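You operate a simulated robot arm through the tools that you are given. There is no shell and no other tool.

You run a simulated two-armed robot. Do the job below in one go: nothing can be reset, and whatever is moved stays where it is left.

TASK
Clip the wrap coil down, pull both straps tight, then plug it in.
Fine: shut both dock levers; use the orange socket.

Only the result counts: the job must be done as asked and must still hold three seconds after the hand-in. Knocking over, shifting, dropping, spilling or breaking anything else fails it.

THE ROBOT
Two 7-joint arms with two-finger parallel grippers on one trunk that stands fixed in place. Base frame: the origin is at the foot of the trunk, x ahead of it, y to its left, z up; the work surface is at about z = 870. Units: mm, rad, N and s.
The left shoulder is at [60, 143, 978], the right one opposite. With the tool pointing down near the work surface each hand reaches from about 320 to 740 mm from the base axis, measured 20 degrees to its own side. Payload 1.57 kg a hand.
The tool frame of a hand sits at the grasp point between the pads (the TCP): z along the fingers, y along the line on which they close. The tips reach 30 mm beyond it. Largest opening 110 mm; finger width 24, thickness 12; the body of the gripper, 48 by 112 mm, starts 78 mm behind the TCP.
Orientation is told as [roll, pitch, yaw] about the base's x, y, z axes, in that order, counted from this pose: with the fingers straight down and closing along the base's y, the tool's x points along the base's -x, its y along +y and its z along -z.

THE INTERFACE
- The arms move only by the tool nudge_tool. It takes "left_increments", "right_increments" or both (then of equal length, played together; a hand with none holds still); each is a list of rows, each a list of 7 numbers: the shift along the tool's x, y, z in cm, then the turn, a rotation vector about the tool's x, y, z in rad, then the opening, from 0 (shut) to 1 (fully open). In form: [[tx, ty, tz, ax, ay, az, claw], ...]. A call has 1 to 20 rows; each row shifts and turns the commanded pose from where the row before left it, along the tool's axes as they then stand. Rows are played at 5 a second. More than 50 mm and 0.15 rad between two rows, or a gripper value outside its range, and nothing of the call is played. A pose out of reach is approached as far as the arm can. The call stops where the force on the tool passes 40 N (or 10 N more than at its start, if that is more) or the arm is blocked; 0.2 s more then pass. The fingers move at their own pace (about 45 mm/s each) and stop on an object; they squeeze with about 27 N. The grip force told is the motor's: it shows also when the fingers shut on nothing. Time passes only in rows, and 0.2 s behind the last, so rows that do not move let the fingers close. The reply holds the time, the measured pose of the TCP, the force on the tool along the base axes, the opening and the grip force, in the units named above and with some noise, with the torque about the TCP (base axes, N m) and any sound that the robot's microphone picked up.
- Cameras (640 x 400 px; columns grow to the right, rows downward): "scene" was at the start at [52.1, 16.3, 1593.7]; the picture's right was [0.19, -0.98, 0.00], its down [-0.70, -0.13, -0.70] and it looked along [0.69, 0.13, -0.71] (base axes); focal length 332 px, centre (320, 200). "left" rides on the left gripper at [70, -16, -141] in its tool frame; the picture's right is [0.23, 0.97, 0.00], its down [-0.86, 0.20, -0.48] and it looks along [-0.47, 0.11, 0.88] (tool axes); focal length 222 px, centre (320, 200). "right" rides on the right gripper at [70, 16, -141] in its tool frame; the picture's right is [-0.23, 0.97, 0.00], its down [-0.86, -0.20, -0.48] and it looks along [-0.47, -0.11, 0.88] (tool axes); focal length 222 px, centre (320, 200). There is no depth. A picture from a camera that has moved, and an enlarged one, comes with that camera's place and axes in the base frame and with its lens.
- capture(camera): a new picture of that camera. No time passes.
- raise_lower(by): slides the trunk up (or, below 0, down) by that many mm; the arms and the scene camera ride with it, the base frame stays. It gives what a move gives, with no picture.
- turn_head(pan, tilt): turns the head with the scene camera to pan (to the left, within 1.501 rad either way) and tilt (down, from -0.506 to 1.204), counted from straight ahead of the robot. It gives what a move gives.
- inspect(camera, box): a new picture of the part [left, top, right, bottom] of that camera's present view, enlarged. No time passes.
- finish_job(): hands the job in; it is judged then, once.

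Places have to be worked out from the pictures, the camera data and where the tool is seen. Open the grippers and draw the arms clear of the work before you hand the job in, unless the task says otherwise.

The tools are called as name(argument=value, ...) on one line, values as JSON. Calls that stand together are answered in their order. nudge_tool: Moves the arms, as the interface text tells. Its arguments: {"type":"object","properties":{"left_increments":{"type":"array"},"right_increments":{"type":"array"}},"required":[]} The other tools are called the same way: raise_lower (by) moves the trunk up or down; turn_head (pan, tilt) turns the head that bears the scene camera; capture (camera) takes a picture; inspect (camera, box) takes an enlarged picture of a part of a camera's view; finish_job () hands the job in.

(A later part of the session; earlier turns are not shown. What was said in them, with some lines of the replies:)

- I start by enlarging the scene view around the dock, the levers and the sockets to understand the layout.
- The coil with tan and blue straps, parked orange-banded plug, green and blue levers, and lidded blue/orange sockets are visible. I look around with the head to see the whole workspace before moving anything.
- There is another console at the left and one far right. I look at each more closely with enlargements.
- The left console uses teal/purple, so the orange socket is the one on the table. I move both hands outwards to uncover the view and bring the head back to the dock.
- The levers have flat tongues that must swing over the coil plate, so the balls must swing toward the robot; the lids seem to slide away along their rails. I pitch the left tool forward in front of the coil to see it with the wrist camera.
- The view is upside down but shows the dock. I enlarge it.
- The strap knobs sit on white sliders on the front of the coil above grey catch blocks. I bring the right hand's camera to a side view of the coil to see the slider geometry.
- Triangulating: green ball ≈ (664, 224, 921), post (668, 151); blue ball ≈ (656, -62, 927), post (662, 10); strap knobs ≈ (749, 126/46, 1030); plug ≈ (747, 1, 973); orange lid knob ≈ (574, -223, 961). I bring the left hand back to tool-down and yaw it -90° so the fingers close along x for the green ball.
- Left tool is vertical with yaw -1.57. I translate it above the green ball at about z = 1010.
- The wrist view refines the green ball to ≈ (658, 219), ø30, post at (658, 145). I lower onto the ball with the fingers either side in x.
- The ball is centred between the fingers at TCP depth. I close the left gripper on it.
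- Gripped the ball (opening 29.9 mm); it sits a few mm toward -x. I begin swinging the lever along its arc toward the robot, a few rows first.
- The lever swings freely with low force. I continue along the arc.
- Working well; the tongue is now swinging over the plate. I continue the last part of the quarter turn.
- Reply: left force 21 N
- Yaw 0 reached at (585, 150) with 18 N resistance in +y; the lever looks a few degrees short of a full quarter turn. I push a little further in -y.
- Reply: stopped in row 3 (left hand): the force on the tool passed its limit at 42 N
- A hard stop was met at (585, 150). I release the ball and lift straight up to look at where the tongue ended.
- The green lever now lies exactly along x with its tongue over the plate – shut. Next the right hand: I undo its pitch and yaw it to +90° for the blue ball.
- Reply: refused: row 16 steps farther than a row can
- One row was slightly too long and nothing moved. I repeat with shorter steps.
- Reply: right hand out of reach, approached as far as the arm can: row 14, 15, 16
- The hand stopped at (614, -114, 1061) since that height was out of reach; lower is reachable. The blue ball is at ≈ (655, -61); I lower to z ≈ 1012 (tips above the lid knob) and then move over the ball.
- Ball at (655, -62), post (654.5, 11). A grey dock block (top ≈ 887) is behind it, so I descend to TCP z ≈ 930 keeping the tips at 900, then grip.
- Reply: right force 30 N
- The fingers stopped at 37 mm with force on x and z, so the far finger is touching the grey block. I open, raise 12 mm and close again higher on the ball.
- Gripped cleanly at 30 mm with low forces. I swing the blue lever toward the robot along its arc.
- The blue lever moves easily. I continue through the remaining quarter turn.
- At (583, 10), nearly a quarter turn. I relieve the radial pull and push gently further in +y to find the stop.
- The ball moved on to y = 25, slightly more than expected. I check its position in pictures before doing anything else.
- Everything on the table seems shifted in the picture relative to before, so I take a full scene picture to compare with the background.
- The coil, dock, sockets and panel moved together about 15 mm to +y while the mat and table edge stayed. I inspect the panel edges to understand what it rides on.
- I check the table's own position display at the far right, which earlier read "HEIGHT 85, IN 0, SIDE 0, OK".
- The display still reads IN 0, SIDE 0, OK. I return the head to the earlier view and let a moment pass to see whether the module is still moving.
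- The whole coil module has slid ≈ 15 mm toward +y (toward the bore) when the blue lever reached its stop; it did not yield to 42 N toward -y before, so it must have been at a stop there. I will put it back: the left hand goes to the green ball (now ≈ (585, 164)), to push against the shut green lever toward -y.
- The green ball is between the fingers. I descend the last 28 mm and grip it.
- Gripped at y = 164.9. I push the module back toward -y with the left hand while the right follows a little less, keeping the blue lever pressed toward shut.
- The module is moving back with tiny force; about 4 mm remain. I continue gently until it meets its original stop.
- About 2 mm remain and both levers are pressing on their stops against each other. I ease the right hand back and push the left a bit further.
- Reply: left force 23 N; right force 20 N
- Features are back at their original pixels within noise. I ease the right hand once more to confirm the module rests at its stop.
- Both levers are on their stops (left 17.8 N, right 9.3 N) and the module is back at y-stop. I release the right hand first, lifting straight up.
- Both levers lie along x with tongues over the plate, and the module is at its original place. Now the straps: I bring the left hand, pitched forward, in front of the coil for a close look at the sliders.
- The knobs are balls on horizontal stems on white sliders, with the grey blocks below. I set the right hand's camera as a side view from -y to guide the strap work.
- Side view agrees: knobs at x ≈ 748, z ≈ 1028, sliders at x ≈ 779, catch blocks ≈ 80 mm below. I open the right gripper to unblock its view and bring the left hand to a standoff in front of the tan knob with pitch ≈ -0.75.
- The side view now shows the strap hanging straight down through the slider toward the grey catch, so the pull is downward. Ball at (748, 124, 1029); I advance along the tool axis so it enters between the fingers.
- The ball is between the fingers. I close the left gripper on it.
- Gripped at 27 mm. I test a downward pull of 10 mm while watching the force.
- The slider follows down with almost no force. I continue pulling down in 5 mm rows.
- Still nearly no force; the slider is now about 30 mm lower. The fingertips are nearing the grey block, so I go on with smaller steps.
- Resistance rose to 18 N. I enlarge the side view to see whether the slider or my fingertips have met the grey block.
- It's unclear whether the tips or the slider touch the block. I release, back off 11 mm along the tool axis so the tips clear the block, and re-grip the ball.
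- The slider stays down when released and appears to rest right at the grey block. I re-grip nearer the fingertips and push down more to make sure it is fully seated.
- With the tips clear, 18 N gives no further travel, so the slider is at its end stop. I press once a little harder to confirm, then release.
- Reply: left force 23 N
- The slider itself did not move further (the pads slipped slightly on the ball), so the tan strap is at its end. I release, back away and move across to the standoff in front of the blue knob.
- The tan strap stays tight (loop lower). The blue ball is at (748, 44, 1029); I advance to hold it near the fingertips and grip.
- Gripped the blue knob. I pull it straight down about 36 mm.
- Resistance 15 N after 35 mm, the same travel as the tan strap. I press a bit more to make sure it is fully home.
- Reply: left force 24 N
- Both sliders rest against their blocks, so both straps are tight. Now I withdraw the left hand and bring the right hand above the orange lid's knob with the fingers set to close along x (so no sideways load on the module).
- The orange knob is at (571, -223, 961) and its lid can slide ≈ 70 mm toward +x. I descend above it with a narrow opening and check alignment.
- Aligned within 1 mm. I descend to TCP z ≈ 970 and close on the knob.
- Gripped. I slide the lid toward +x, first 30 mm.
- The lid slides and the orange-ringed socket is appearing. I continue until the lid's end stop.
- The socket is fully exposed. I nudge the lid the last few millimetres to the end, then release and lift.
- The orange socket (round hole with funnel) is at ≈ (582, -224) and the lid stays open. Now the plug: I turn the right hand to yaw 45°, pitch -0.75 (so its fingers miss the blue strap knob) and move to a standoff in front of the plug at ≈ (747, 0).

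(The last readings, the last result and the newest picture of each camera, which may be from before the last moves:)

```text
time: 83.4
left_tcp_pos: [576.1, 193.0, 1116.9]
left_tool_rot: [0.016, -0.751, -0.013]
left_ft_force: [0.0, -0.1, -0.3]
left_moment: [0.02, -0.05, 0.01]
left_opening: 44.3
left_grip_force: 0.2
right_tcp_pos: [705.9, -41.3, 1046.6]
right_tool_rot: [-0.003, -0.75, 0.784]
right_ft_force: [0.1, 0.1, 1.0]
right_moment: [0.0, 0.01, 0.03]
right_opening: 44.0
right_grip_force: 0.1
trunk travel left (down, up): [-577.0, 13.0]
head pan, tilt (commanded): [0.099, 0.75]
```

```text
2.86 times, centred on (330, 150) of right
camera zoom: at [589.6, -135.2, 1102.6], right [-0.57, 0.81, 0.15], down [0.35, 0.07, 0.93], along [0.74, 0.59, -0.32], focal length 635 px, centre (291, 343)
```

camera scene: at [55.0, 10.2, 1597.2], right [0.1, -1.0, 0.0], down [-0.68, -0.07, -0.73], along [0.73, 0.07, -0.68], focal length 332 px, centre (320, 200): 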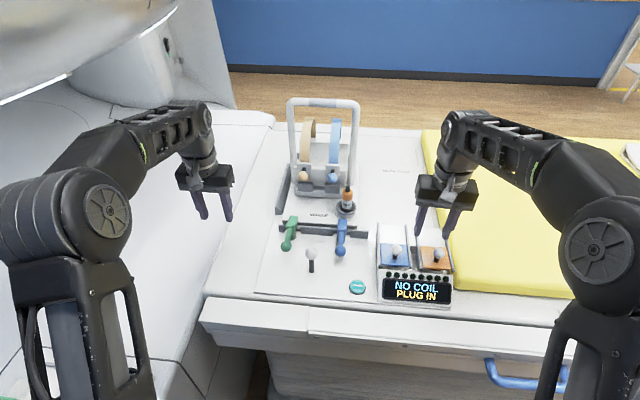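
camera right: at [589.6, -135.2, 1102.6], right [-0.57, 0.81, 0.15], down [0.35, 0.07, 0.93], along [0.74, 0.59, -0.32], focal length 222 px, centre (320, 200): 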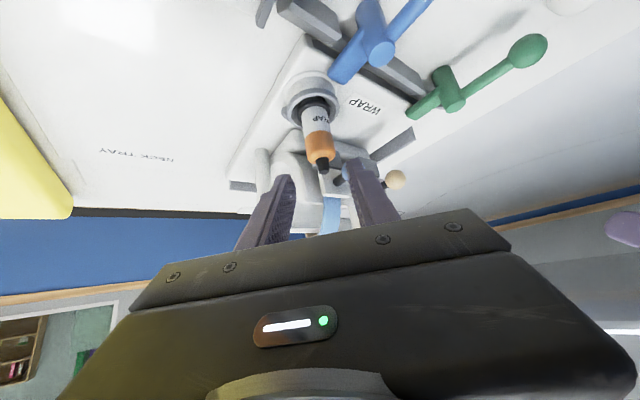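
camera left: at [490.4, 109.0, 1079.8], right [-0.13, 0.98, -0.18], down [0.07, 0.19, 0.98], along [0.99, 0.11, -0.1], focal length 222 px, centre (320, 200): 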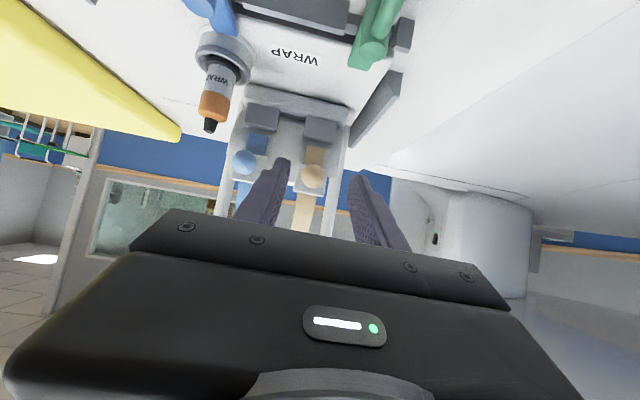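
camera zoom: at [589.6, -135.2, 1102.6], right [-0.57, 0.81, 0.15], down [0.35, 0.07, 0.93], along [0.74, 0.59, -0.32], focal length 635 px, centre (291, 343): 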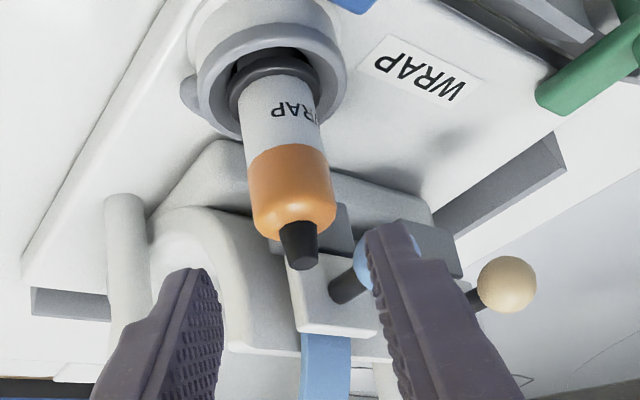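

The plug axis is at (747, 0) and laterally aligned with the gripper centre within a millimetre; its body is ≈ 33 mm wide. I open to 53 mm and advance around it.

nudge_tool(right_increments=[[0, 0, 0, 0, 0, 0, 0.48], [0.28, 0, 2.87, 0, 0, 0, 0.48], [0.28, 0, 2.87, 0, 0, 0, 0.48], [0.27, 0, 2.86, 0, 0, 0, 0.48], [0, 0, 0, 0, 0, 0, 0.48]])

inspect(camera="right", box=[220, 80, 440, 220])

inspect(camera="scene", box=[270, 130, 410, 220])

```text
time: 84.6
left_tcp_pos: [575.4, 192.0, 1117.4]
left_tool_rot: [0.015, -0.751, -0.012]
left_ft_force: [-0.4, -0.4, 0.4]
left_moment: [0.01, -0.02, 0.0]
left_opening: 44.1
left_grip_force: 0.0
right_tcp_pos: [741.5, -6.4, 980.0]
right_tool_rot: [-0.001, -0.75, 0.783]
right_ft_force: [-0.7, -1.3, 0.9]
right_moment: [-0.04, -0.01, 0.02]
right_opening: 52.8
right_grip_force: 0.0
trunk travel left (down, up): [-577.0, 13.0]
head pan, tilt (commanded): [0.099, 0.75]
```

```text
2.86 times, centred on (330, 150) of right
camera zoom: at [625.6, -99.0, 1035.5], right [-0.57, 0.81, 0.15], down [0.35, 0.07, 0.93], along [0.74, 0.59, -0.32], focal length 635 px, centre (291, 343)
```

zoom: 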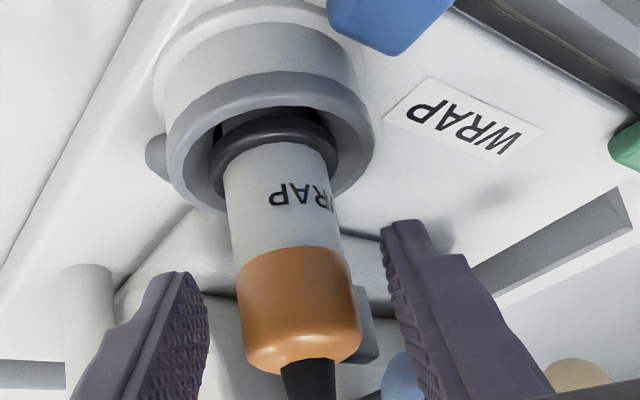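

```text
4.44 times, centred on (340, 175) of scene
camera zoom: at [54.5, 9.2, 1597.3], right [0.1, -1.0, 0.0], down [-0.68, -0.07, -0.73], along [0.73, 0.07, -0.68], focal length 1476 px, centre (231, 311)
```

zoom: 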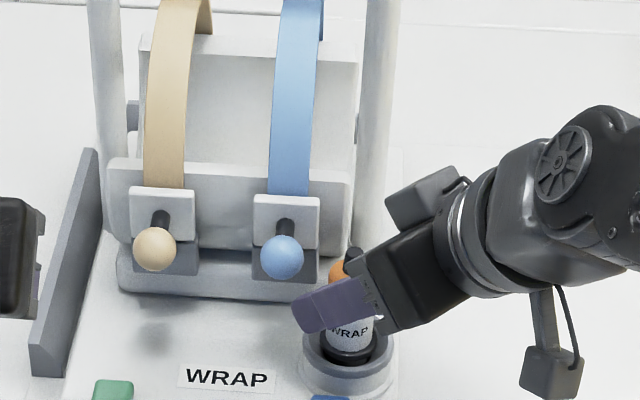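

The plug is centred between the fingers. I close on the orange body.

nudge_tool(right_increments=[[0, 0.1, 0, 0, 0, 0, 0.3], [0, 0, 0, 0, 0, 0, 0.2], [0, 0, 0, 0, 0, 0, 0.2], [0, 0, 0, 0, 0, 0, 0.2]])

inspect(camera="right", box=[220, 80, 440, 220])

```text
time: 85.6
left_tcp_pos: [575.1, 193.9, 1117.8]
left_tool_rot: [0.017, -0.75, -0.011]
left_ft_force: [0.0, 0.0, -0.5]
left_moment: [0.01, 0.0, 0.0]
left_opening: 43.7
left_grip_force: 0.0
right_tcp_pos: [739.5, -5.7, 980.4]
right_tool_rot: [-0.001, -0.752, 0.784]
right_ft_force: [-2.9, -2.3, 0.6]
right_moment: [-0.8, -0.82, -0.74]
right_opening: 26.1
right_grip_force: 26.6
trunk travel left (down, up): [-577.0, 13.0]
head pan, tilt (commanded): [0.099, 0.75]
```

```text
2.86 times, centred on (330, 150) of right
camera zoom: at [624.4, -98.6, 1036.4], right [-0.57, 0.81, 0.15], down [0.35, 0.07, 0.93], along [0.74, 0.59, -0.32], focal length 635 px, centre (291, 343)
```

zoom: 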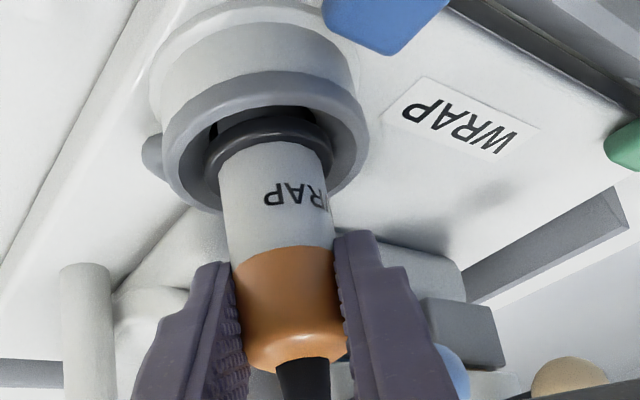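

Gripped (26 mm). I lift straight up slowly and watch the force.

nudge_tool(right_increments=[[-0.34, 0, -0.366, 0, 0, 0, 0.15], [-0.34, 0, -0.366, 0, 0, 0, 0.15]])

inspect(camera="right", box=[220, 80, 440, 220])

```text
time: 86.2
left_tcp_pos: [577.5, 193.6, 1116.3]
left_tool_rot: [0.017, -0.751, -0.01]
left_ft_force: [0.5, 0.4, 0.0]
left_moment: [-0.02, 0.0, 0.01]
left_opening: 43.9
left_grip_force: 0.0
right_tcp_pos: [741.0, -6.3, 990.9]
right_tool_rot: [-0.002, -0.75, 0.782]
right_ft_force: [-1.0, 0.2, -0.8]
right_moment: [-0.01, 0.0, 0.01]
right_opening: 29.0
right_grip_force: 26.8
trunk travel left (down, up): [-577.0, 13.0]
head pan, tilt (commanded): [0.099, 0.75]
```

```text
2.86 times, centred on (330, 150) of right
camera zoom: at [625.1, -99.2, 1046.3], right [-0.57, 0.81, 0.15], down [0.35, 0.07, 0.93], along [0.74, 0.59, -0.32], focal length 635 px, centre (291, 343)
```

zoom: 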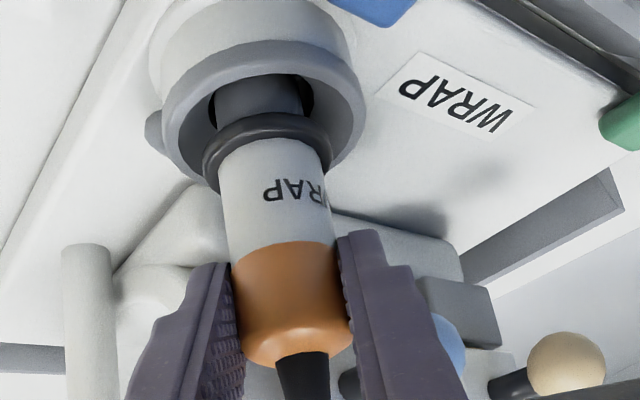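

The plug comes up freely, showing a grey shaft under a black flange. I lift another 50 mm to clear the holder.

nudge_tool(right_increments=[[-0.68, 0, -0.732, 0, 0, 0, 0.15], [-0.68, 0, -0.732, 0, 0, 0, 0.15], [-0.68, 0, -0.732, 0, 0, 0, 0.15], [-0.68, 0, -0.732, 0, 0, 0, 0.15], [-0.68, 0, -0.732, 0, 0, 0, 0.15]])

inspect(camera="right", box=[200, 40, 440, 220])

inspect(camera="scene", box=[270, 130, 410, 220])

inspect(camera="left", box=[0, 0, 400, 220])

```text
time: 87.4
left_tcp_pos: [576.2, 193.2, 1117.6]
left_tool_rot: [0.016, -0.751, -0.011]
left_ft_force: [-0.3, 0.0, -0.3]
left_moment: [0.0, 0.0, -0.01]
left_opening: 44.1
left_grip_force: 0.1
right_tcp_pos: [741.7, -5.8, 1039.9]
right_tool_rot: [-0.002, -0.751, 0.783]
right_ft_force: [-0.2, -0.9, -1.6]
right_moment: [0.01, 0.01, -0.01]
right_opening: 28.8
right_grip_force: 27.9
trunk travel left (down, up): [-577.0, 13.0]
head pan, tilt (commanded): [0.099, 0.75]
```

```text
2.22 times, centred on (320, 130) of right
camera zoom: at [625.6, -99.1, 1095.4], right [-0.57, 0.81, 0.15], down [0.35, 0.07, 0.93], along [0.74, 0.59, -0.32], focal length 494 px, centre (320, 356)
```

zoom: 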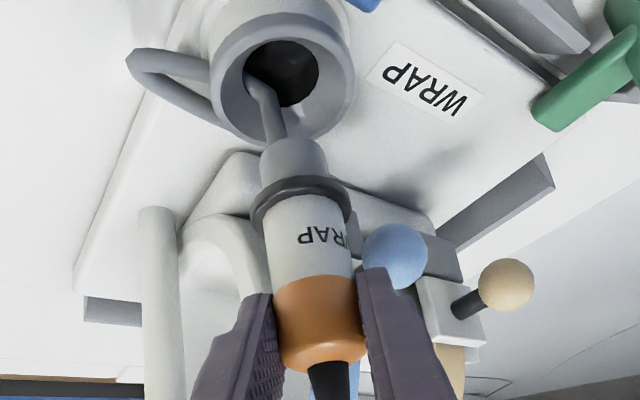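

```text
4.44 times, centred on (340, 175) of scene
camera zoom: at [55.0, 9.5, 1597.2], right [0.1, -1.0, 0.0], down [-0.68, -0.07, -0.73], along [0.73, 0.07, -0.68], focal length 1476 px, centre (231, 311)
```

zoom: 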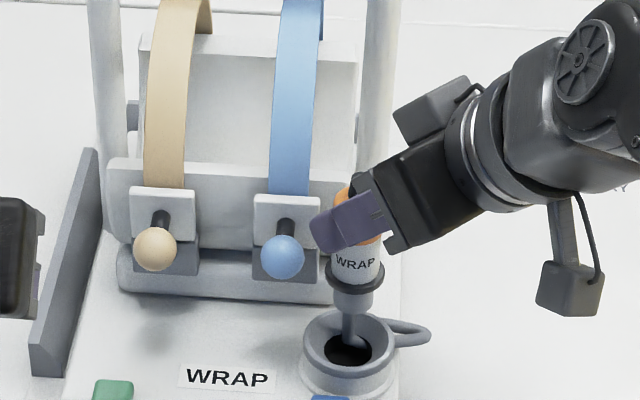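

```text
1.60 times, centred on (200, 110) of left
camera zoom: at [430.6, 175.6, 1172.4], right [-0.17, 0.98, -0.14], down [0.3, 0.19, 0.94], along [0.94, 0.11, -0.32], focal length 355 px, centre (512, 344)
```

zoom: 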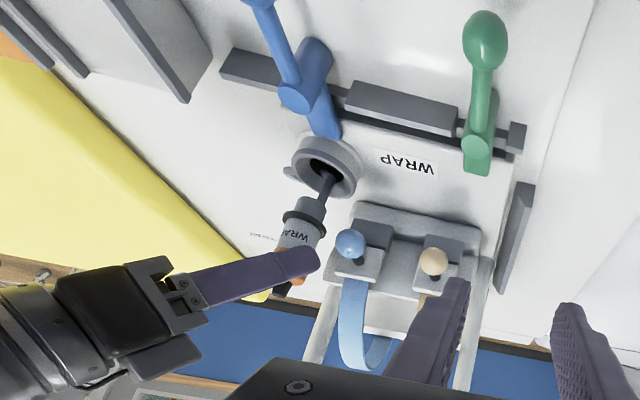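

A grey tether/cable is now visible between plug and holder. I enlarge to understand it.

inspect(camera="scene", box=[330, 160, 380, 220])

inspect(camera="right", box=[230, 40, 350, 140])

inspect(camera="left", box=[150, 70, 270, 200])

```text
6.67 times, centred on (355, 190) of scene
camera zoom: at [55.0, 9.5, 1597.2], right [0.1, -1.0, 0.0], down [-0.68, -0.07, -0.73], along [0.73, 0.07, -0.68], focal length 2215 px, centre (87, 267)
```

zoom: 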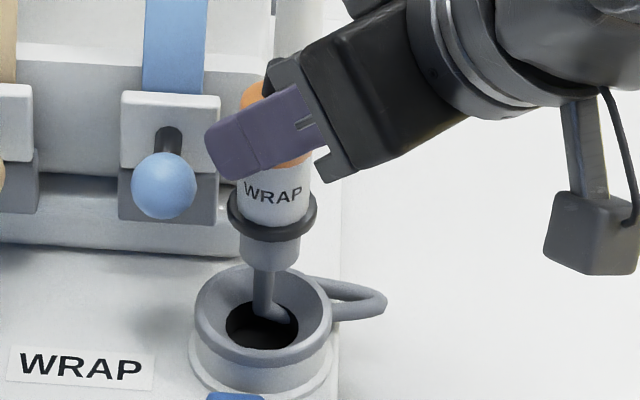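

```text
4.00 times, centred on (290, 90) of right
camera zoom: at [625.6, -99.1, 1095.4], right [-0.57, 0.81, 0.15], down [0.35, 0.07, 0.93], along [0.74, 0.59, -0.32], focal length 888 px, centre (440, 640)
```

zoom: 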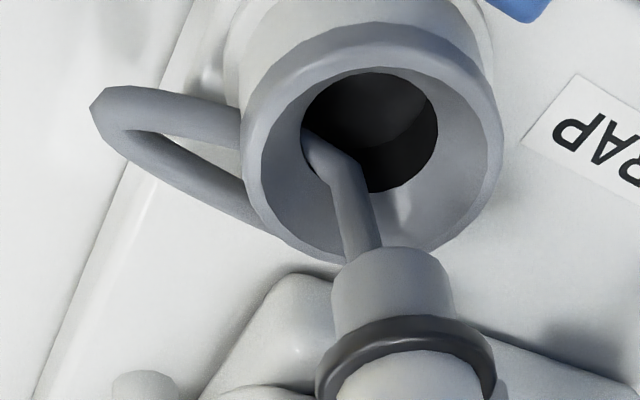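

```text
3.08 times, centred on (210, 135) of left
camera zoom: at [430.6, 175.6, 1172.4], right [-0.17, 0.98, -0.14], down [0.3, 0.19, 0.94], along [0.94, 0.11, -0.32], focal length 684 px, centre (658, 400)
```

zoom: 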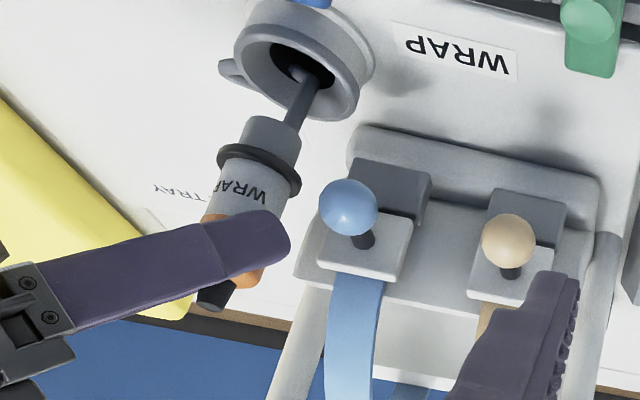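

The cable runs from the plug's underside into the holder and pays out as I lift (no force). The plug's collar hangs ≈ 85 mm below the TCP. I raise 20 mm more and start carrying it toward the socket, checking the force for cable tension.

nudge_tool(right_increments=[[-0.68, 0, -0.732, 0, 0, 0, 0.15], [-0.68, 0, -0.732, 0, 0, 0, 0.15], [1.674, -0.345, -1.561, 0, 0, 0, 0.15], [1.674, -0.345, -1.561, 0, 0, 0, 0.15], [1.674, -0.345, -1.561, 0, 0, 0, 0.15], [1.674, -0.345, -1.561, 0, 0, 0, 0.15], [1.674, -0.345, -1.561, 0, 0, 0, 0.15]])

capture(camera="scene")

inspect(camera="scene", box=[300, 150, 460, 260])

```text
time: 89.0
left_tcp_pos: [575.6, 193.1, 1116.9]
left_tool_rot: [0.015, -0.75, -0.012]
left_ft_force: [-0.2, -0.4, -0.6]
left_moment: [-0.01, 0.01, 0.0]
left_opening: 44.2
left_grip_force: 0.0
right_tcp_pos: [672.4, -99.6, 1058.0]
right_tool_rot: [-0.002, -0.751, 0.784]
right_ft_force: [-0.3, -0.3, -1.4]
right_moment: [0.01, -0.02, -0.02]
right_opening: 29.0
right_grip_force: 27.2
trunk travel left (down, up): [-577.0, 13.0]
head pan, tilt (commanded): [0.099, 0.75]
```

```text
taken
camera scene: at [54.8, 8.8, 1597.2], right [0.1, -0.99, 0.0], down [-0.68, -0.07, -0.73], along [0.73, 0.07, -0.68], focal length 332 px, centre (320, 200)
```

scene: 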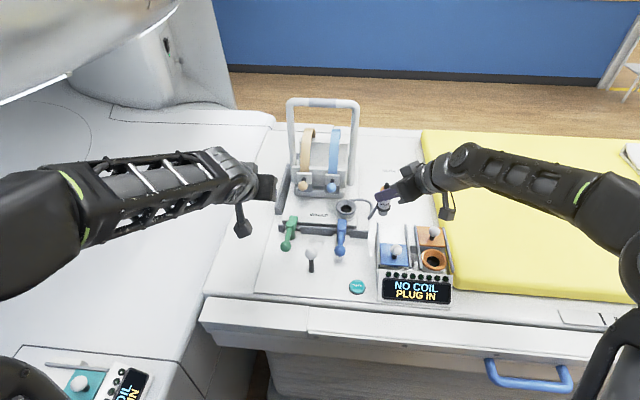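

```text
3.64 times, centred on (380, 205) of scene
camera zoom: at [54.8, 8.8, 1597.2], right [0.1, -0.99, 0.0], down [-0.68, -0.07, -0.73], along [0.73, 0.07, -0.68], focal length 1208 px, centre (102, 182)
```

zoom: 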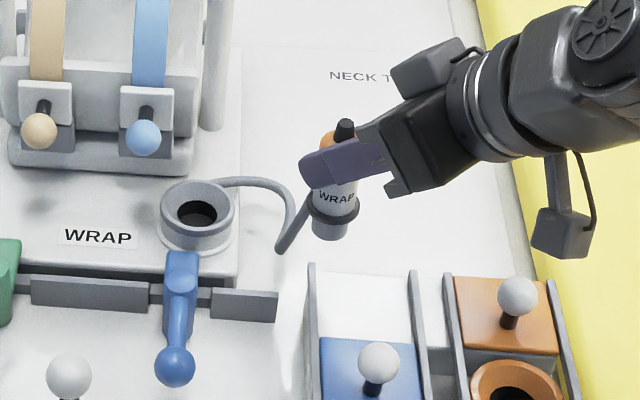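

No tension. I carry on to above the socket.

nudge_tool(right_increments=[[1.674, -0.345, -1.561, 0, 0, 0, 0.15], [1.674, -0.345, -1.561, 0, 0, 0, 0.15], [1.674, -0.345, -1.561, 0, 0, 0, 0.15], [1.674, -0.345, -1.561, 0, 0, 0, 0.15], [1.674, -0.345, -1.561, 0, 0, 0, 0.15], [1.674, -0.345, -1.561, 0, 0, 0, 0.15], [1.674, -0.345, -1.561, 0, 0, 0, 0.15], [0, 0, 0, 0, 0, 0, 0.15]])

inspect(camera="scene", box=[350, 170, 490, 300])

inspect(camera="right", box=[200, 0, 440, 220])

inspect(camera="left", box=[0, 0, 200, 150])

```text
time: 90.8
left_tcp_pos: [577.7, 193.6, 1116.9]
left_tool_rot: [0.017, -0.748, -0.01]
left_ft_force: [0.3, 0.2, 0.2]
left_moment: [0.0, 0.02, 0.0]
left_opening: 43.9
left_grip_force: 0.0
right_tcp_pos: [576.5, -228.4, 1060.8]
right_tool_rot: [0.0, -0.75, 0.784]
right_ft_force: [0.0, -0.3, -1.0]
right_moment: [-0.01, 0.01, 0.0]
right_opening: 28.7
right_grip_force: 26.9
trunk travel left (down, up): [-577.0, 13.0]
head pan, tilt (commanded): [0.099, 0.75]
```

```text
3.08 times, centred on (420, 235) of scene
camera zoom: at [55.4, 9.5, 1597.2], right [0.1, -1.0, 0.0], down [-0.68, -0.07, -0.73], along [0.73, 0.07, -0.68], focal length 1022 px, centre (12, 92)
```

zoom: 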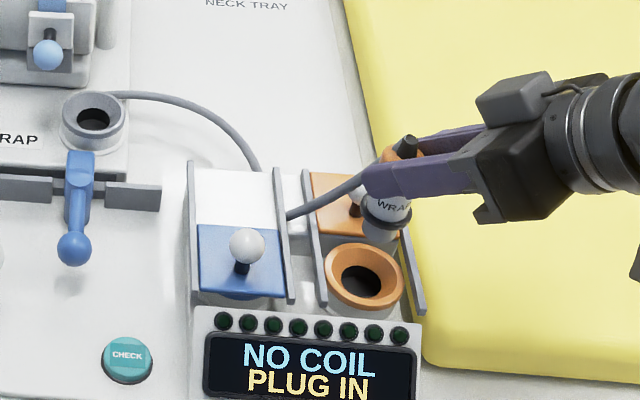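

```text
1.82 times, centred on (320, 110) of right
camera zoom: at [460.6, -321.8, 1116.7], right [-0.57, 0.81, 0.15], down [0.35, 0.07, 0.93], along [0.74, 0.59, -0.32], focal length 404 px, centre (320, 364)
```

zoom: 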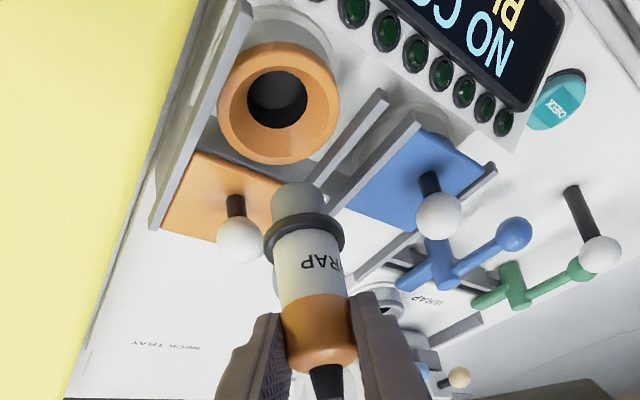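

```text
2.67 times, centred on (100, 75) of left
camera zoom: at [431.0, 175.7, 1172.3], right [-0.17, 0.98, -0.14], down [0.3, 0.19, 0.94], along [0.94, 0.11, -0.32], focal length 592 px, centre (907, 533)
```

zoom: 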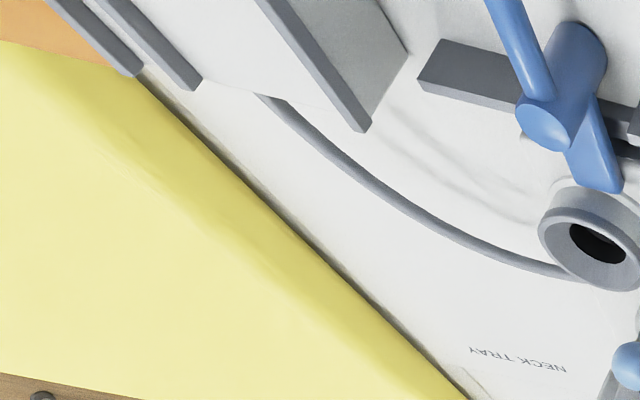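

The plug is above the socket. I zoom in from both cameras to measure its tilt and position precisely relative to the socket.

inspect(camera="scene", box=[410, 200, 490, 280])

inspect(camera="right", box=[260, 90, 380, 220])

inspect(camera="right", box=[230, 10, 350, 110])

```text
5.00 times, centred on (450, 240) of scene
camera zoom: at [55.4, 9.5, 1597.2], right [0.1, -1.0, 0.0], down [-0.68, -0.07, -0.73], along [0.73, 0.07, -0.68], focal length 1661 px, centre (-330, 0)
```

zoom: 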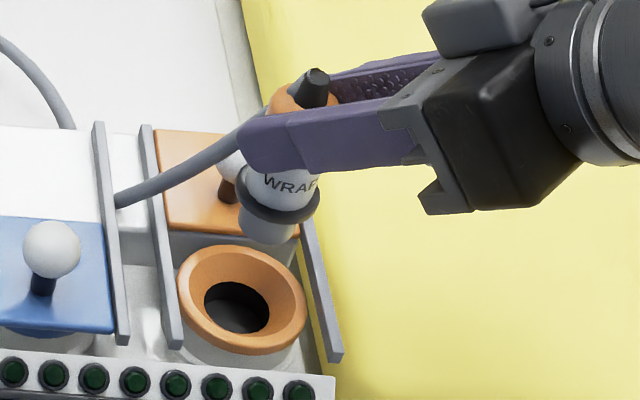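

```text
3.08 times, centred on (320, 155) of right
camera zoom: at [460.6, -321.8, 1116.7], right [-0.57, 0.81, 0.15], down [0.35, 0.07, 0.93], along [0.74, 0.59, -0.32], focal length 684 px, centre (320, 338)
```

zoom: 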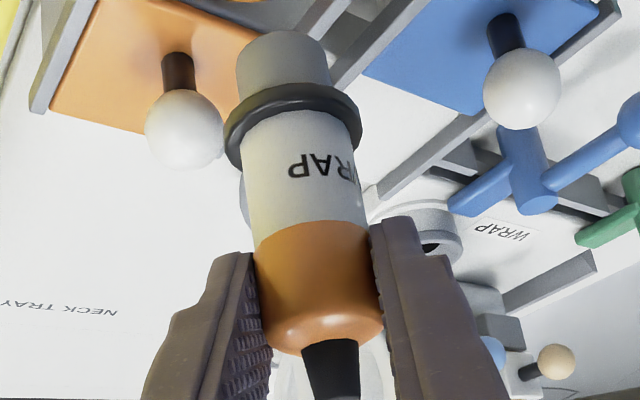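

```text
4.00 times, centred on (290, 60) of right
camera zoom: at [460.6, -321.8, 1116.7], right [-0.57, 0.81, 0.15], down [0.35, 0.07, 0.93], along [0.74, 0.59, -0.32], focal length 888 px, centre (440, 760)
```

zoom: 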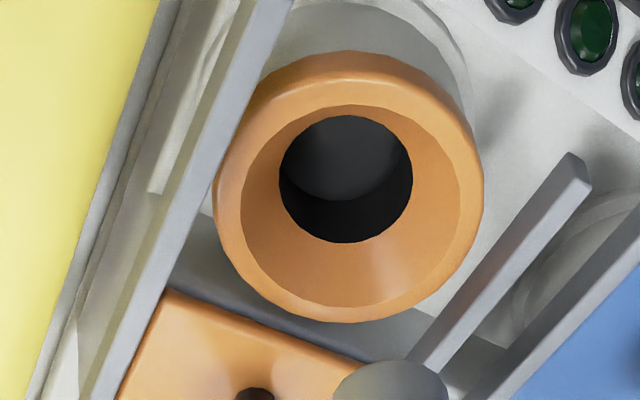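

Triangulation: plug axis ≈ (584.5, -221), nearly vertical; socket centre ≈ (582.5, -223.5), rim z ≈ 916; radial clearance ≈ 3.5 mm. I correct by (-1.5, -2) mm and descend 50 mm, stopping just above the rim.

nudge_tool(right_increments=[[0.9, -0.01, 0.87, 0, 0, 0, 0.15], [0.9, -0.01, 0.87, 0, 0, 0, 0.15], [0.9, -0.01, 0.87, 0, 0, 0, 0.15], [0.89, 0, 0.88, 0, 0, 0, 0.15], [0, 0, 0, 0, 0, 0, 0.15]])

inspect(camera="scene", box=[390, 200, 490, 300])

inspect(camera="right", box=[240, 30, 380, 180])

```text
time: 92.0
left_tcp_pos: [574.9, 194.3, 1117.4]
left_tool_rot: [0.014, -0.75, -0.011]
left_ft_force: [-0.5, -0.1, 0.2]
left_moment: [-0.03, 0.0, 0.03]
left_opening: 44.0
left_grip_force: 0.0
right_tcp_pos: [573.8, -231.6, 1009.3]
right_tool_rot: [-0.004, -0.749, 0.783]
right_ft_force: [0.6, -0.5, -1.6]
right_moment: [0.0, -0.01, -0.01]
right_opening: 28.8
right_grip_force: 27.2
trunk travel left (down, up): [-577.0, 13.0]
head pan, tilt (commanded): [0.099, 0.75]
```

```text
4.00 times, centred on (440, 250) of scene
camera zoom: at [55.0, 9.5, 1597.2], right [0.1, -1.0, 0.0], down [-0.68, -0.07, -0.73], along [0.73, 0.07, -0.68], focal length 1329 px, centre (-160, 0)
```

zoom: 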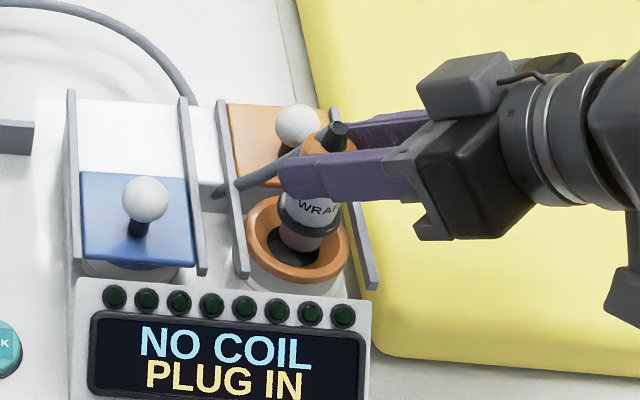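

```text
2.67 times, centred on (310, 105) of right
camera zoom: at [458.8, -324.3, 1065.1], right [-0.57, 0.81, 0.15], down [0.35, 0.07, 0.93], along [0.74, 0.59, -0.32], focal length 592 px, centre (347, 453)
```

zoom: 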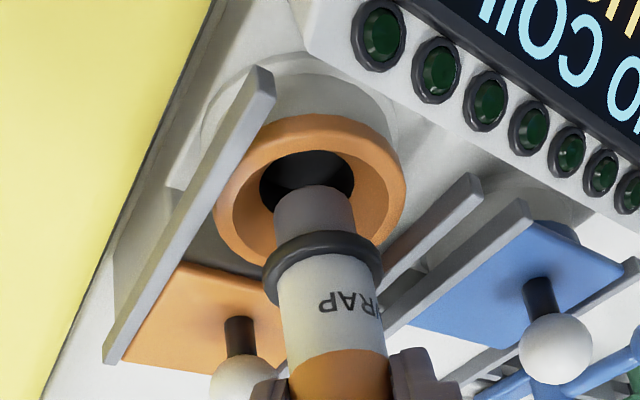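

Collar and hole line up within about 2 mm in both views. I descend in 5 mm steps watching the lateral force.

nudge_tool(right_increments=[[0.341, 0, 0.366, 0, 0, 0, 0.15], [0.341, 0, 0.366, 0, 0, 0, 0.15], [0.341, 0, 0.366, 0, 0, 0, 0.15]])

inspect(camera="scene", box=[390, 200, 490, 300])

inspect(camera="right", box=[240, 30, 380, 180])

```text
time: 92.8
left_tcp_pos: [576.4, 193.4, 1116.4]
left_tool_rot: [0.015, -0.749, -0.011]
left_ft_force: [0.2, -0.6, -0.4]
left_moment: [-0.01, 0.0, -0.03]
left_opening: 44.4
left_grip_force: 0.1
right_tcp_pos: [574.2, -230.8, 993.8]
right_tool_rot: [-0.001, -0.751, 0.784]
right_ft_force: [-0.3, 0.0, -0.4]
right_moment: [0.0, 0.01, 0.03]
right_opening: 28.8
right_grip_force: 27.3
trunk travel left (down, up): [-577.0, 13.0]
head pan, tilt (commanded): [0.099, 0.75]
```

```text
4.00 times, centred on (440, 250) of scene
camera zoom: at [55.2, 9.2, 1597.2], right [0.1, -1.0, 0.0], down [-0.68, -0.07, -0.73], along [0.73, 0.07, -0.68], focal length 1329 px, centre (-160, 0)
```

zoom: 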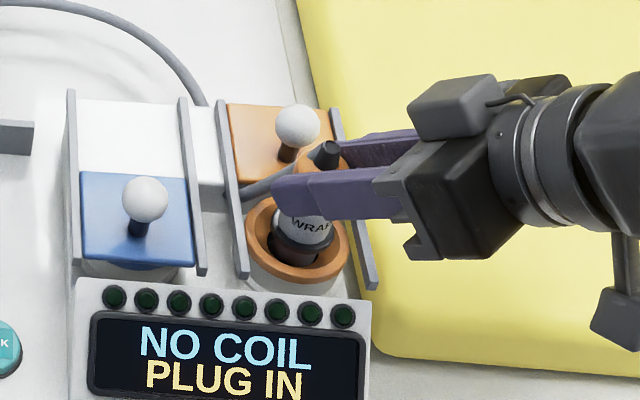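

```text
2.67 times, centred on (310, 105) of right
camera zoom: at [458.5, -324.0, 1049.3], right [-0.57, 0.81, 0.15], down [0.35, 0.07, 0.93], along [0.74, 0.59, -0.32], focal length 592 px, centre (347, 453)
```

zoom: 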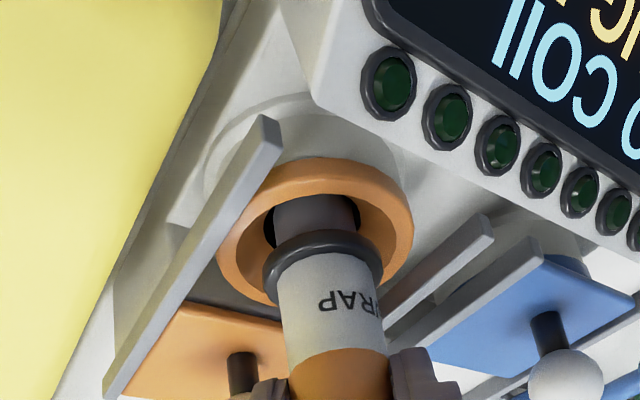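

The collar is entering the hole; both views suggest it sits about 2 mm too far toward -x. I correct +2.2 mm in x and continue down 10 mm.

nudge_tool(right_increments=[[-0.114, -0.156, 0.106, 0, 0, 0, 0.15], [0.341, 0, 0.366, 0, 0, 0, 0.15], [0.341, 0, 0.366, 0, 0, 0, 0.15]])

inspect(camera="scene", box=[390, 200, 490, 300])

inspect(camera="right", box=[240, 40, 380, 190])

```text
time: 93.6
left_tcp_pos: [576.0, 193.3, 1116.9]
left_tool_rot: [0.016, -0.749, -0.011]
left_ft_force: [0.1, 0.6, 0.6]
left_moment: [0.02, -0.02, 0.0]
left_opening: 44.2
left_grip_force: 0.1
right_tcp_pos: [577.2, -230.8, 983.4]
right_tool_rot: [-0.001, -0.751, 0.786]
right_ft_force: [-0.3, -0.9, 3.0]
right_moment: [-0.01, 0.05, 0.02]
right_opening: 28.9
right_grip_force: 27.4
trunk travel left (down, up): [-577.0, 13.0]
head pan, tilt (commanded): [0.099, 0.75]
```

```text
4.00 times, centred on (440, 250) of scene
camera zoom: at [54.6, 9.4, 1597.3], right [0.1, -1.0, 0.0], down [-0.68, -0.07, -0.73], along [0.73, 0.07, -0.68], focal length 1329 px, centre (-160, 0)
```

zoom: 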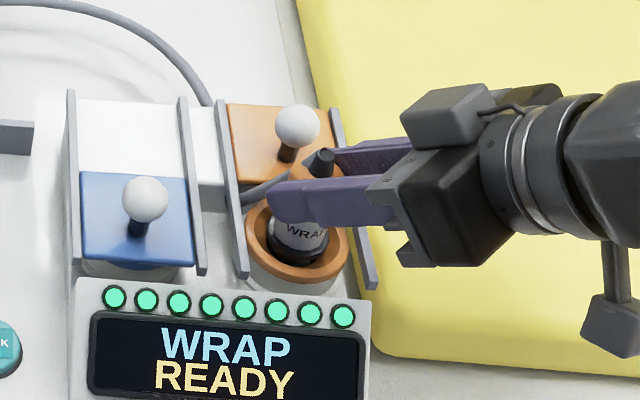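

```text
2.67 times, centred on (310, 115) of right
camera zoom: at [460.5, -323.6, 1040.1], right [-0.57, 0.81, 0.15], down [0.35, 0.07, 0.93], along [0.74, 0.59, -0.32], focal length 592 px, centre (347, 427)
```

zoom: 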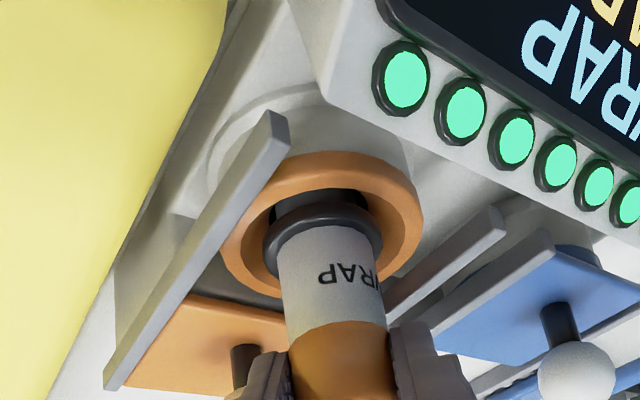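

The display now reads "WRAP READY" with all eight lamps green. The flange is still a little above its seat, so I press down gently to seat it fully.

nudge_tool(right_increments=[[0.205, 0, 0.22, 0, 0, 0, 0.15], [0.205, 0, 0.22, 0, 0, 0, 0.15]])

inspect(camera="right", box=[240, 40, 380, 190])

```text
time: 94.2
left_tcp_pos: [574.3, 194.5, 1118.4]
left_tool_rot: [0.016, -0.751, -0.01]
left_ft_force: [0.7, -0.5, -0.1]
left_moment: [0.02, -0.01, -0.01]
left_opening: 43.8
left_grip_force: 0.2
right_tcp_pos: [575.9, -231.3, 980.5]
right_tool_rot: [-0.006, -0.754, 0.789]
right_ft_force: [-4.3, -1.0, 22.7]
right_moment: [0.23, 0.18, 0.02]
right_opening: 28.8
right_grip_force: 26.8
trunk travel left (down, up): [-577.0, 13.0]
head pan, tilt (commanded): [0.099, 0.75]
```

```text
2.67 times, centred on (310, 115) of right
camera zoom: at [459.7, -323.4, 1036.8], right [-0.57, 0.81, 0.15], down [0.35, 0.07, 0.94], along [0.74, 0.59, -0.32], focal length 592 px, centre (347, 427)
```

zoom: 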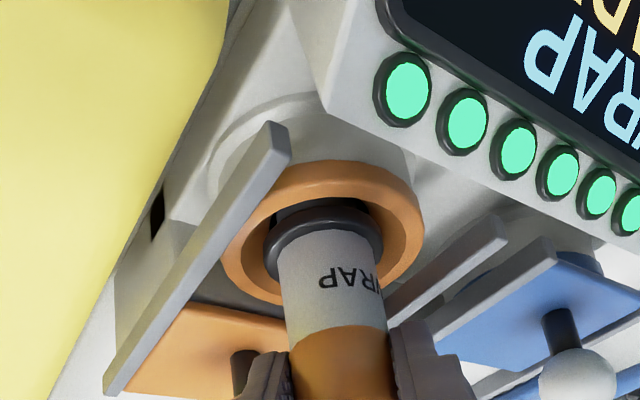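

Seated against 22.7 N. I press a touch more to check it's home, then look at the display.

nudge_tool(right_increments=[[0.1, 0, 0.11, 0, 0, 0, 0.15], [0, 0, 0, 0, 0, 0, 0.15]])

inspect(camera="right", box=[240, 40, 380, 190])

inspect(camera="scene", box=[390, 200, 490, 300])

```text
time: 94.8
left_tcp_pos: [575.8, 194.2, 1117.3]
left_tool_rot: [0.016, -0.752, -0.01]
left_ft_force: [-0.4, 0.5, 0.3]
left_moment: [-0.03, -0.04, -0.01]
left_opening: 44.0
left_grip_force: 0.0
right_tcp_pos: [575.6, -231.2, 975.7]
right_tool_rot: [0.0, -0.748, 0.783]
right_ft_force: [1.0, 0.2, 9.1]
right_moment: [0.25, 0.05, 0.07]
right_opening: 27.2
right_grip_force: 27.0
trunk travel left (down, up): [-577.0, 13.0]
head pan, tilt (commanded): [0.099, 0.75]
```

```text
2.67 times, centred on (310, 115) of right
camera zoom: at [459.5, -324.0, 1031.5], right [-0.57, 0.81, 0.15], down [0.35, 0.07, 0.93], along [0.74, 0.59, -0.33], focal length 592 px, centre (347, 427)
```

zoom: 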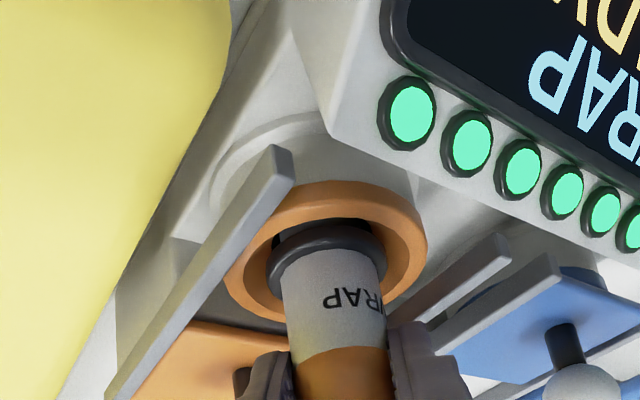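

```text
4.00 times, centred on (440, 250) of scene
camera zoom: at [54.2, 9.6, 1597.0], right [0.1, -0.99, 0.0], down [-0.68, -0.07, -0.73], along [0.73, 0.07, -0.68], focal length 1329 px, centre (-160, 0)
```

zoom: 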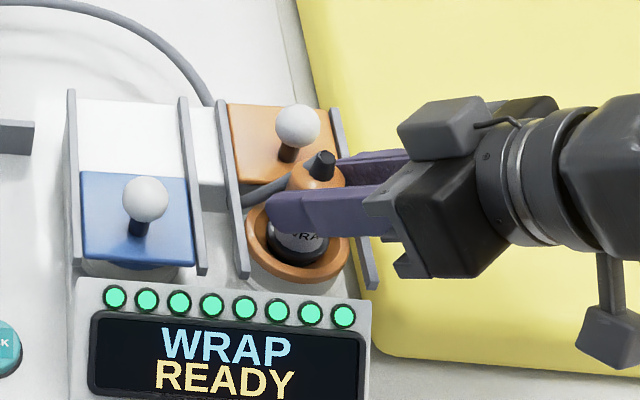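

The fingers slid a little along the body, so the plug is fully seated; display still "WRAP READY". I release it and back the right hand out along its axis.

nudge_tool(right_increments=[[-0.07, 0, -0.073, 0, 0, 0, 0.15], [0, 0, 0, 0, 0, 0, 0.45], [0, 0, 0, 0, 0, 0, 0.45], [0, 0, -2, 0, 0, 0, 0.45], [0, 0, -3, 0, 0, 0, 0.45], [0, 0, -4, 0, 0, 0, 0.45], [0, 0, -4, 0, 0, 0, 0.45]])

capture(camera="scene")

inspect(camera="scene", box=[360, 200, 480, 310])

inspect(camera="scene", box=[260, 90, 400, 260])

```text
time: 96.4
left_tcp_pos: [576.0, 193.2, 1116.6]
left_tool_rot: [0.016, -0.75, -0.01]
left_ft_force: [-0.5, -0.3, -0.3]
left_moment: [0.0, -0.01, -0.03]
left_opening: 44.1
left_grip_force: 0.1
right_tcp_pos: [514.0, -293.2, 1071.4]
right_tool_rot: [-0.002, -0.749, 0.784]
right_ft_force: [0.2, -0.2, 0.3]
right_moment: [-0.02, -0.02, -0.01]
right_opening: 49.2
right_grip_force: 0.1
trunk travel left (down, up): [-577.0, 13.0]
head pan, tilt (commanded): [0.099, 0.75]
```

```text
taken
camera scene: at [54.4, 9.7, 1597.2], right [0.1, -0.99, 0.0], down [-0.68, -0.07, -0.73], along [0.73, 0.07, -0.68], focal length 332 px, centre (320, 200)
```

scene: 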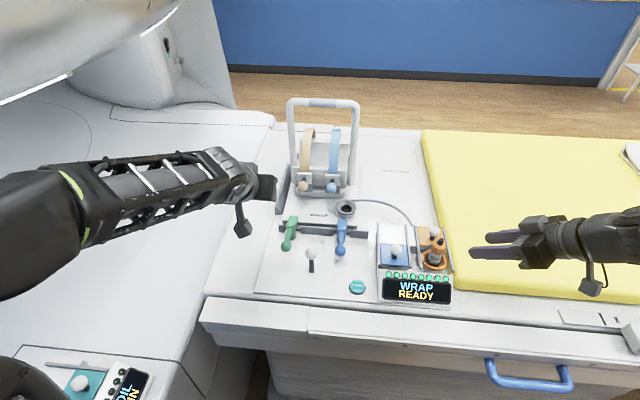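

```text
3.64 times, centred on (420, 255) of scene
camera zoom: at [54.4, 9.7, 1597.2], right [0.1, -0.99, 0.0], down [-0.68, -0.07, -0.73], along [0.73, 0.07, -0.68], focal length 1208 px, centre (-44, 0)
```

zoom: 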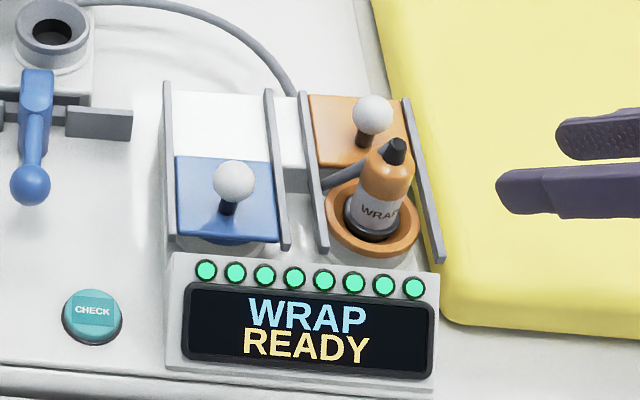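

```text
2.35 times, centred on (330, 175) of scene
camera zoom: at [54.4, 9.7, 1597.2], right [0.1, -0.99, 0.0], down [-0.68, -0.07, -0.73], along [0.73, 0.07, -0.68], focal length 782 px, centre (296, 259)
```

zoom: 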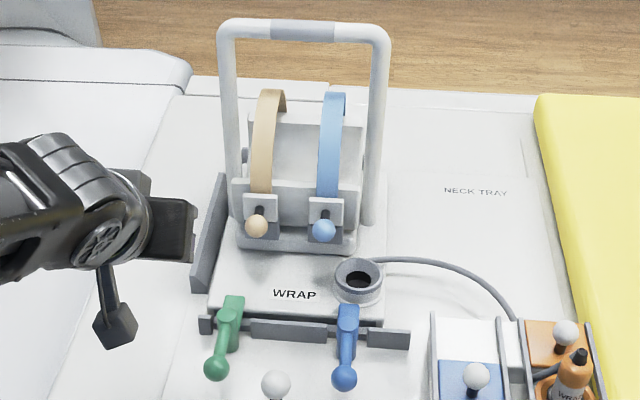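

All lamps are green, the plug stands in the orange socket, and the module is at its original place. I take a final close look at levers and straps before clearing the arms.

inspect(camera="left", box=[80, 0, 340, 200])

inspect(camera="scene", box=[270, 190, 370, 260])

inspect(camera="scene", box=[280, 120, 370, 200])

```text
2.00 times, centred on (210, 100) of left
camera zoom: at [430.2, 175.9, 1172.5], right [-0.17, 0.98, -0.14], down [0.3, 0.19, 0.94], along [0.94, 0.11, -0.32], focal length 444 px, centre (540, 400)
```

zoom: 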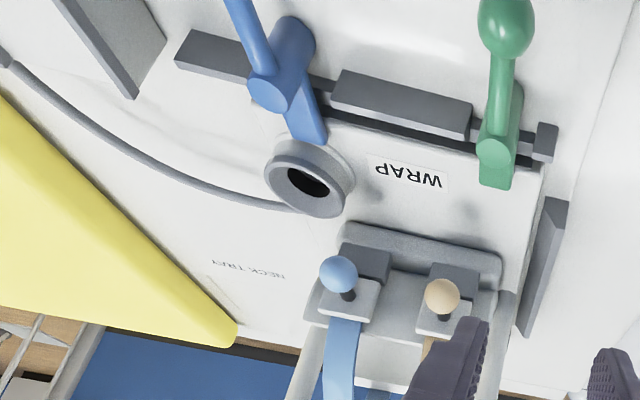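

```text
5.71 times, centred on (320, 225) of scene
camera zoom: at [54.4, 9.7, 1597.2], right [0.1, -0.99, 0.0], down [-0.68, -0.07, -0.73], along [0.73, 0.07, -0.68], focal length 1898 px, centre (320, 57)
```

zoom: 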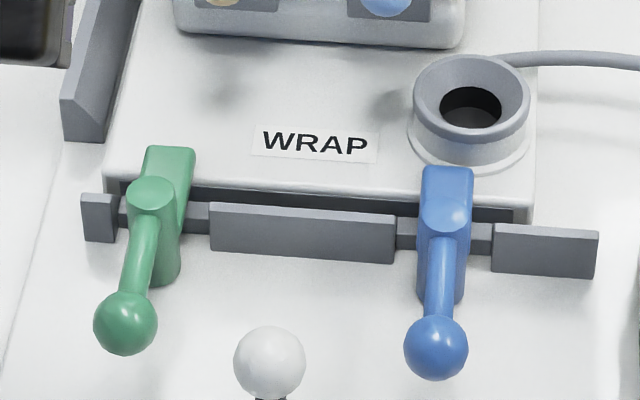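

```text
5.00 times, centred on (325, 160) of scene
camera zoom: at [54.4, 9.7, 1597.2], right [0.1, -0.99, 0.0], down [-0.68, -0.07, -0.73], along [0.73, 0.07, -0.68], focal length 1661 px, centre (295, 400)
```

zoom: 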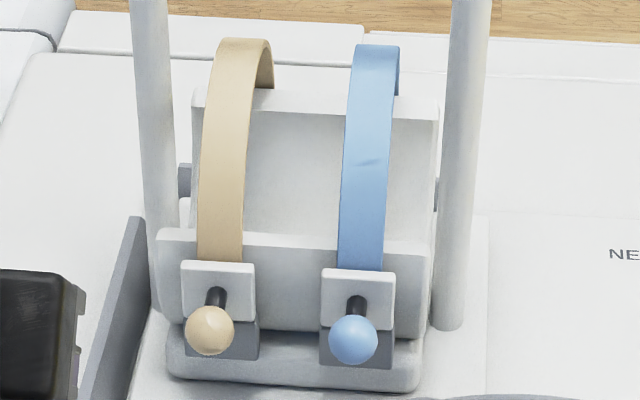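

Levers are aligned on their stops with tongues over the plate, sliders rest at the blocks, and the plug is home. I open the grippers and draw both arms clear.

nudge_tool(left_increments=[[1.53, 2.67, -3.25, 0, 0, 0, 0.7], [1.53, 2.67, -3.25, 0, 0, 0, 1], [1.53, 2.67, -3.25, 0, 0, 0, 1], [0, 0, 0, 0, 0, 0, 1], [0, 0, 0, 0, 0, 0, 1], [0, 0, 0, 0, 0, 0, 1]], right_increments=[[-1.44, -0.35, -4.13, 0, 0, 0, 0.7], [-1.44, -0.35, -4.13, 0, 0, 0, 1], [0, 0, 0, 0, 0, 0, 1], [0, 0, 0, 0, 0, 0, 1], [0, 0, 0, 0, 0, 0, 1], [0, 0, 0, 0, 0, 0, 1]])

capture(camera="scene")

inspect(camera="scene", box=[260, 150, 480, 310])

```text
time: 97.8
left_tcp_pos: [475.8, 275.2, 1159.1]
left_tool_rot: [0.016, -0.75, -0.012]
left_ft_force: [-0.8, 0.2, 0.5]
left_moment: [0.04, 0.0, -0.05]
left_opening: 110.2
left_grip_force: 0.0
right_tcp_pos: [492.8, -323.9, 1151.8]
right_tool_rot: [0.0, -0.751, 0.784]
right_ft_force: [0.1, -0.1, 0.1]
right_moment: [0.04, -0.01, 0.0]
right_opening: 109.9
right_grip_force: 0.1
trunk travel left (down, up): [-577.0, 13.0]
head pan, tilt (commanded): [0.099, 0.75]
```

```text
taken
camera scene: at [55.3, 9.1, 1597.2], right [0.1, -0.99, 0.0], down [-0.68, -0.07, -0.73], along [0.73, 0.07, -0.68], focal length 332 px, centre (320, 200)
```

scene: 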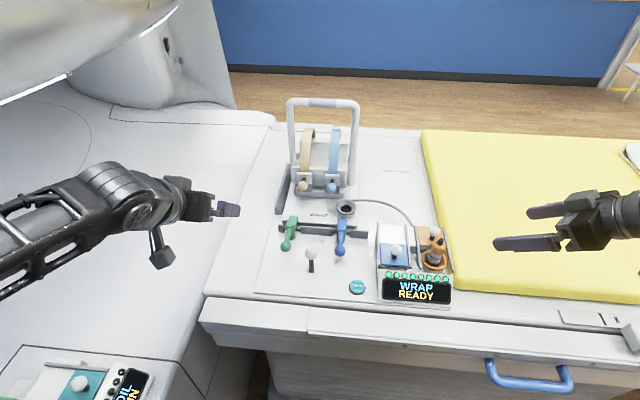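

```text
2.50 times, centred on (370, 230) of scene
camera zoom: at [55.3, 9.1, 1597.2], right [0.1, -0.99, 0.0], down [-0.68, -0.07, -0.73], along [0.73, 0.07, -0.68], focal length 830 px, centre (195, 125)
```

zoom: 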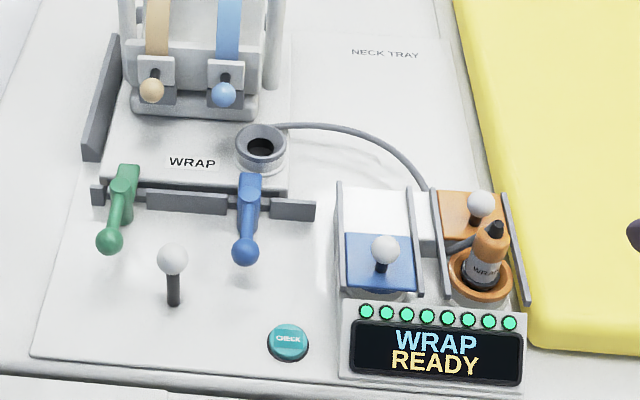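

Everything holds: levers shut, straps tight, plug in the orange socket with "WRAP READY", arms clear and grippers open. I hand the job in.

finish_job()

```text
The job is handed in.
```

The wrap coil is clipped down, strapped and plugged in, and I have handed the job in. I don't have the judge's verdict.

- **Levers:** both dock levers, green and blue, are swung to their stops with their tongues over the coil plate.
- **Straps:** both sliders, tan and blue, are pulled down about 35 mm until they stopped at the grey blocks. Neither moved further when pressed harder.
- **Plug:** it is in the table's orange socket. I slid the orange lid open first and left it open. The display reads "WRAP READY" with all eight lamps green.

**Panel shift:** when the blue lever reached its stop, the whole panel with the dock, coil and sockets slid about 15 mm to the left. I pushed it back to its stop. In the final pictures it sits where it started, to within about 1 mm.

I left the CHECK button, the white-ball stick and the blue socket alone. Both grippers are open and the arms are clear of the work.
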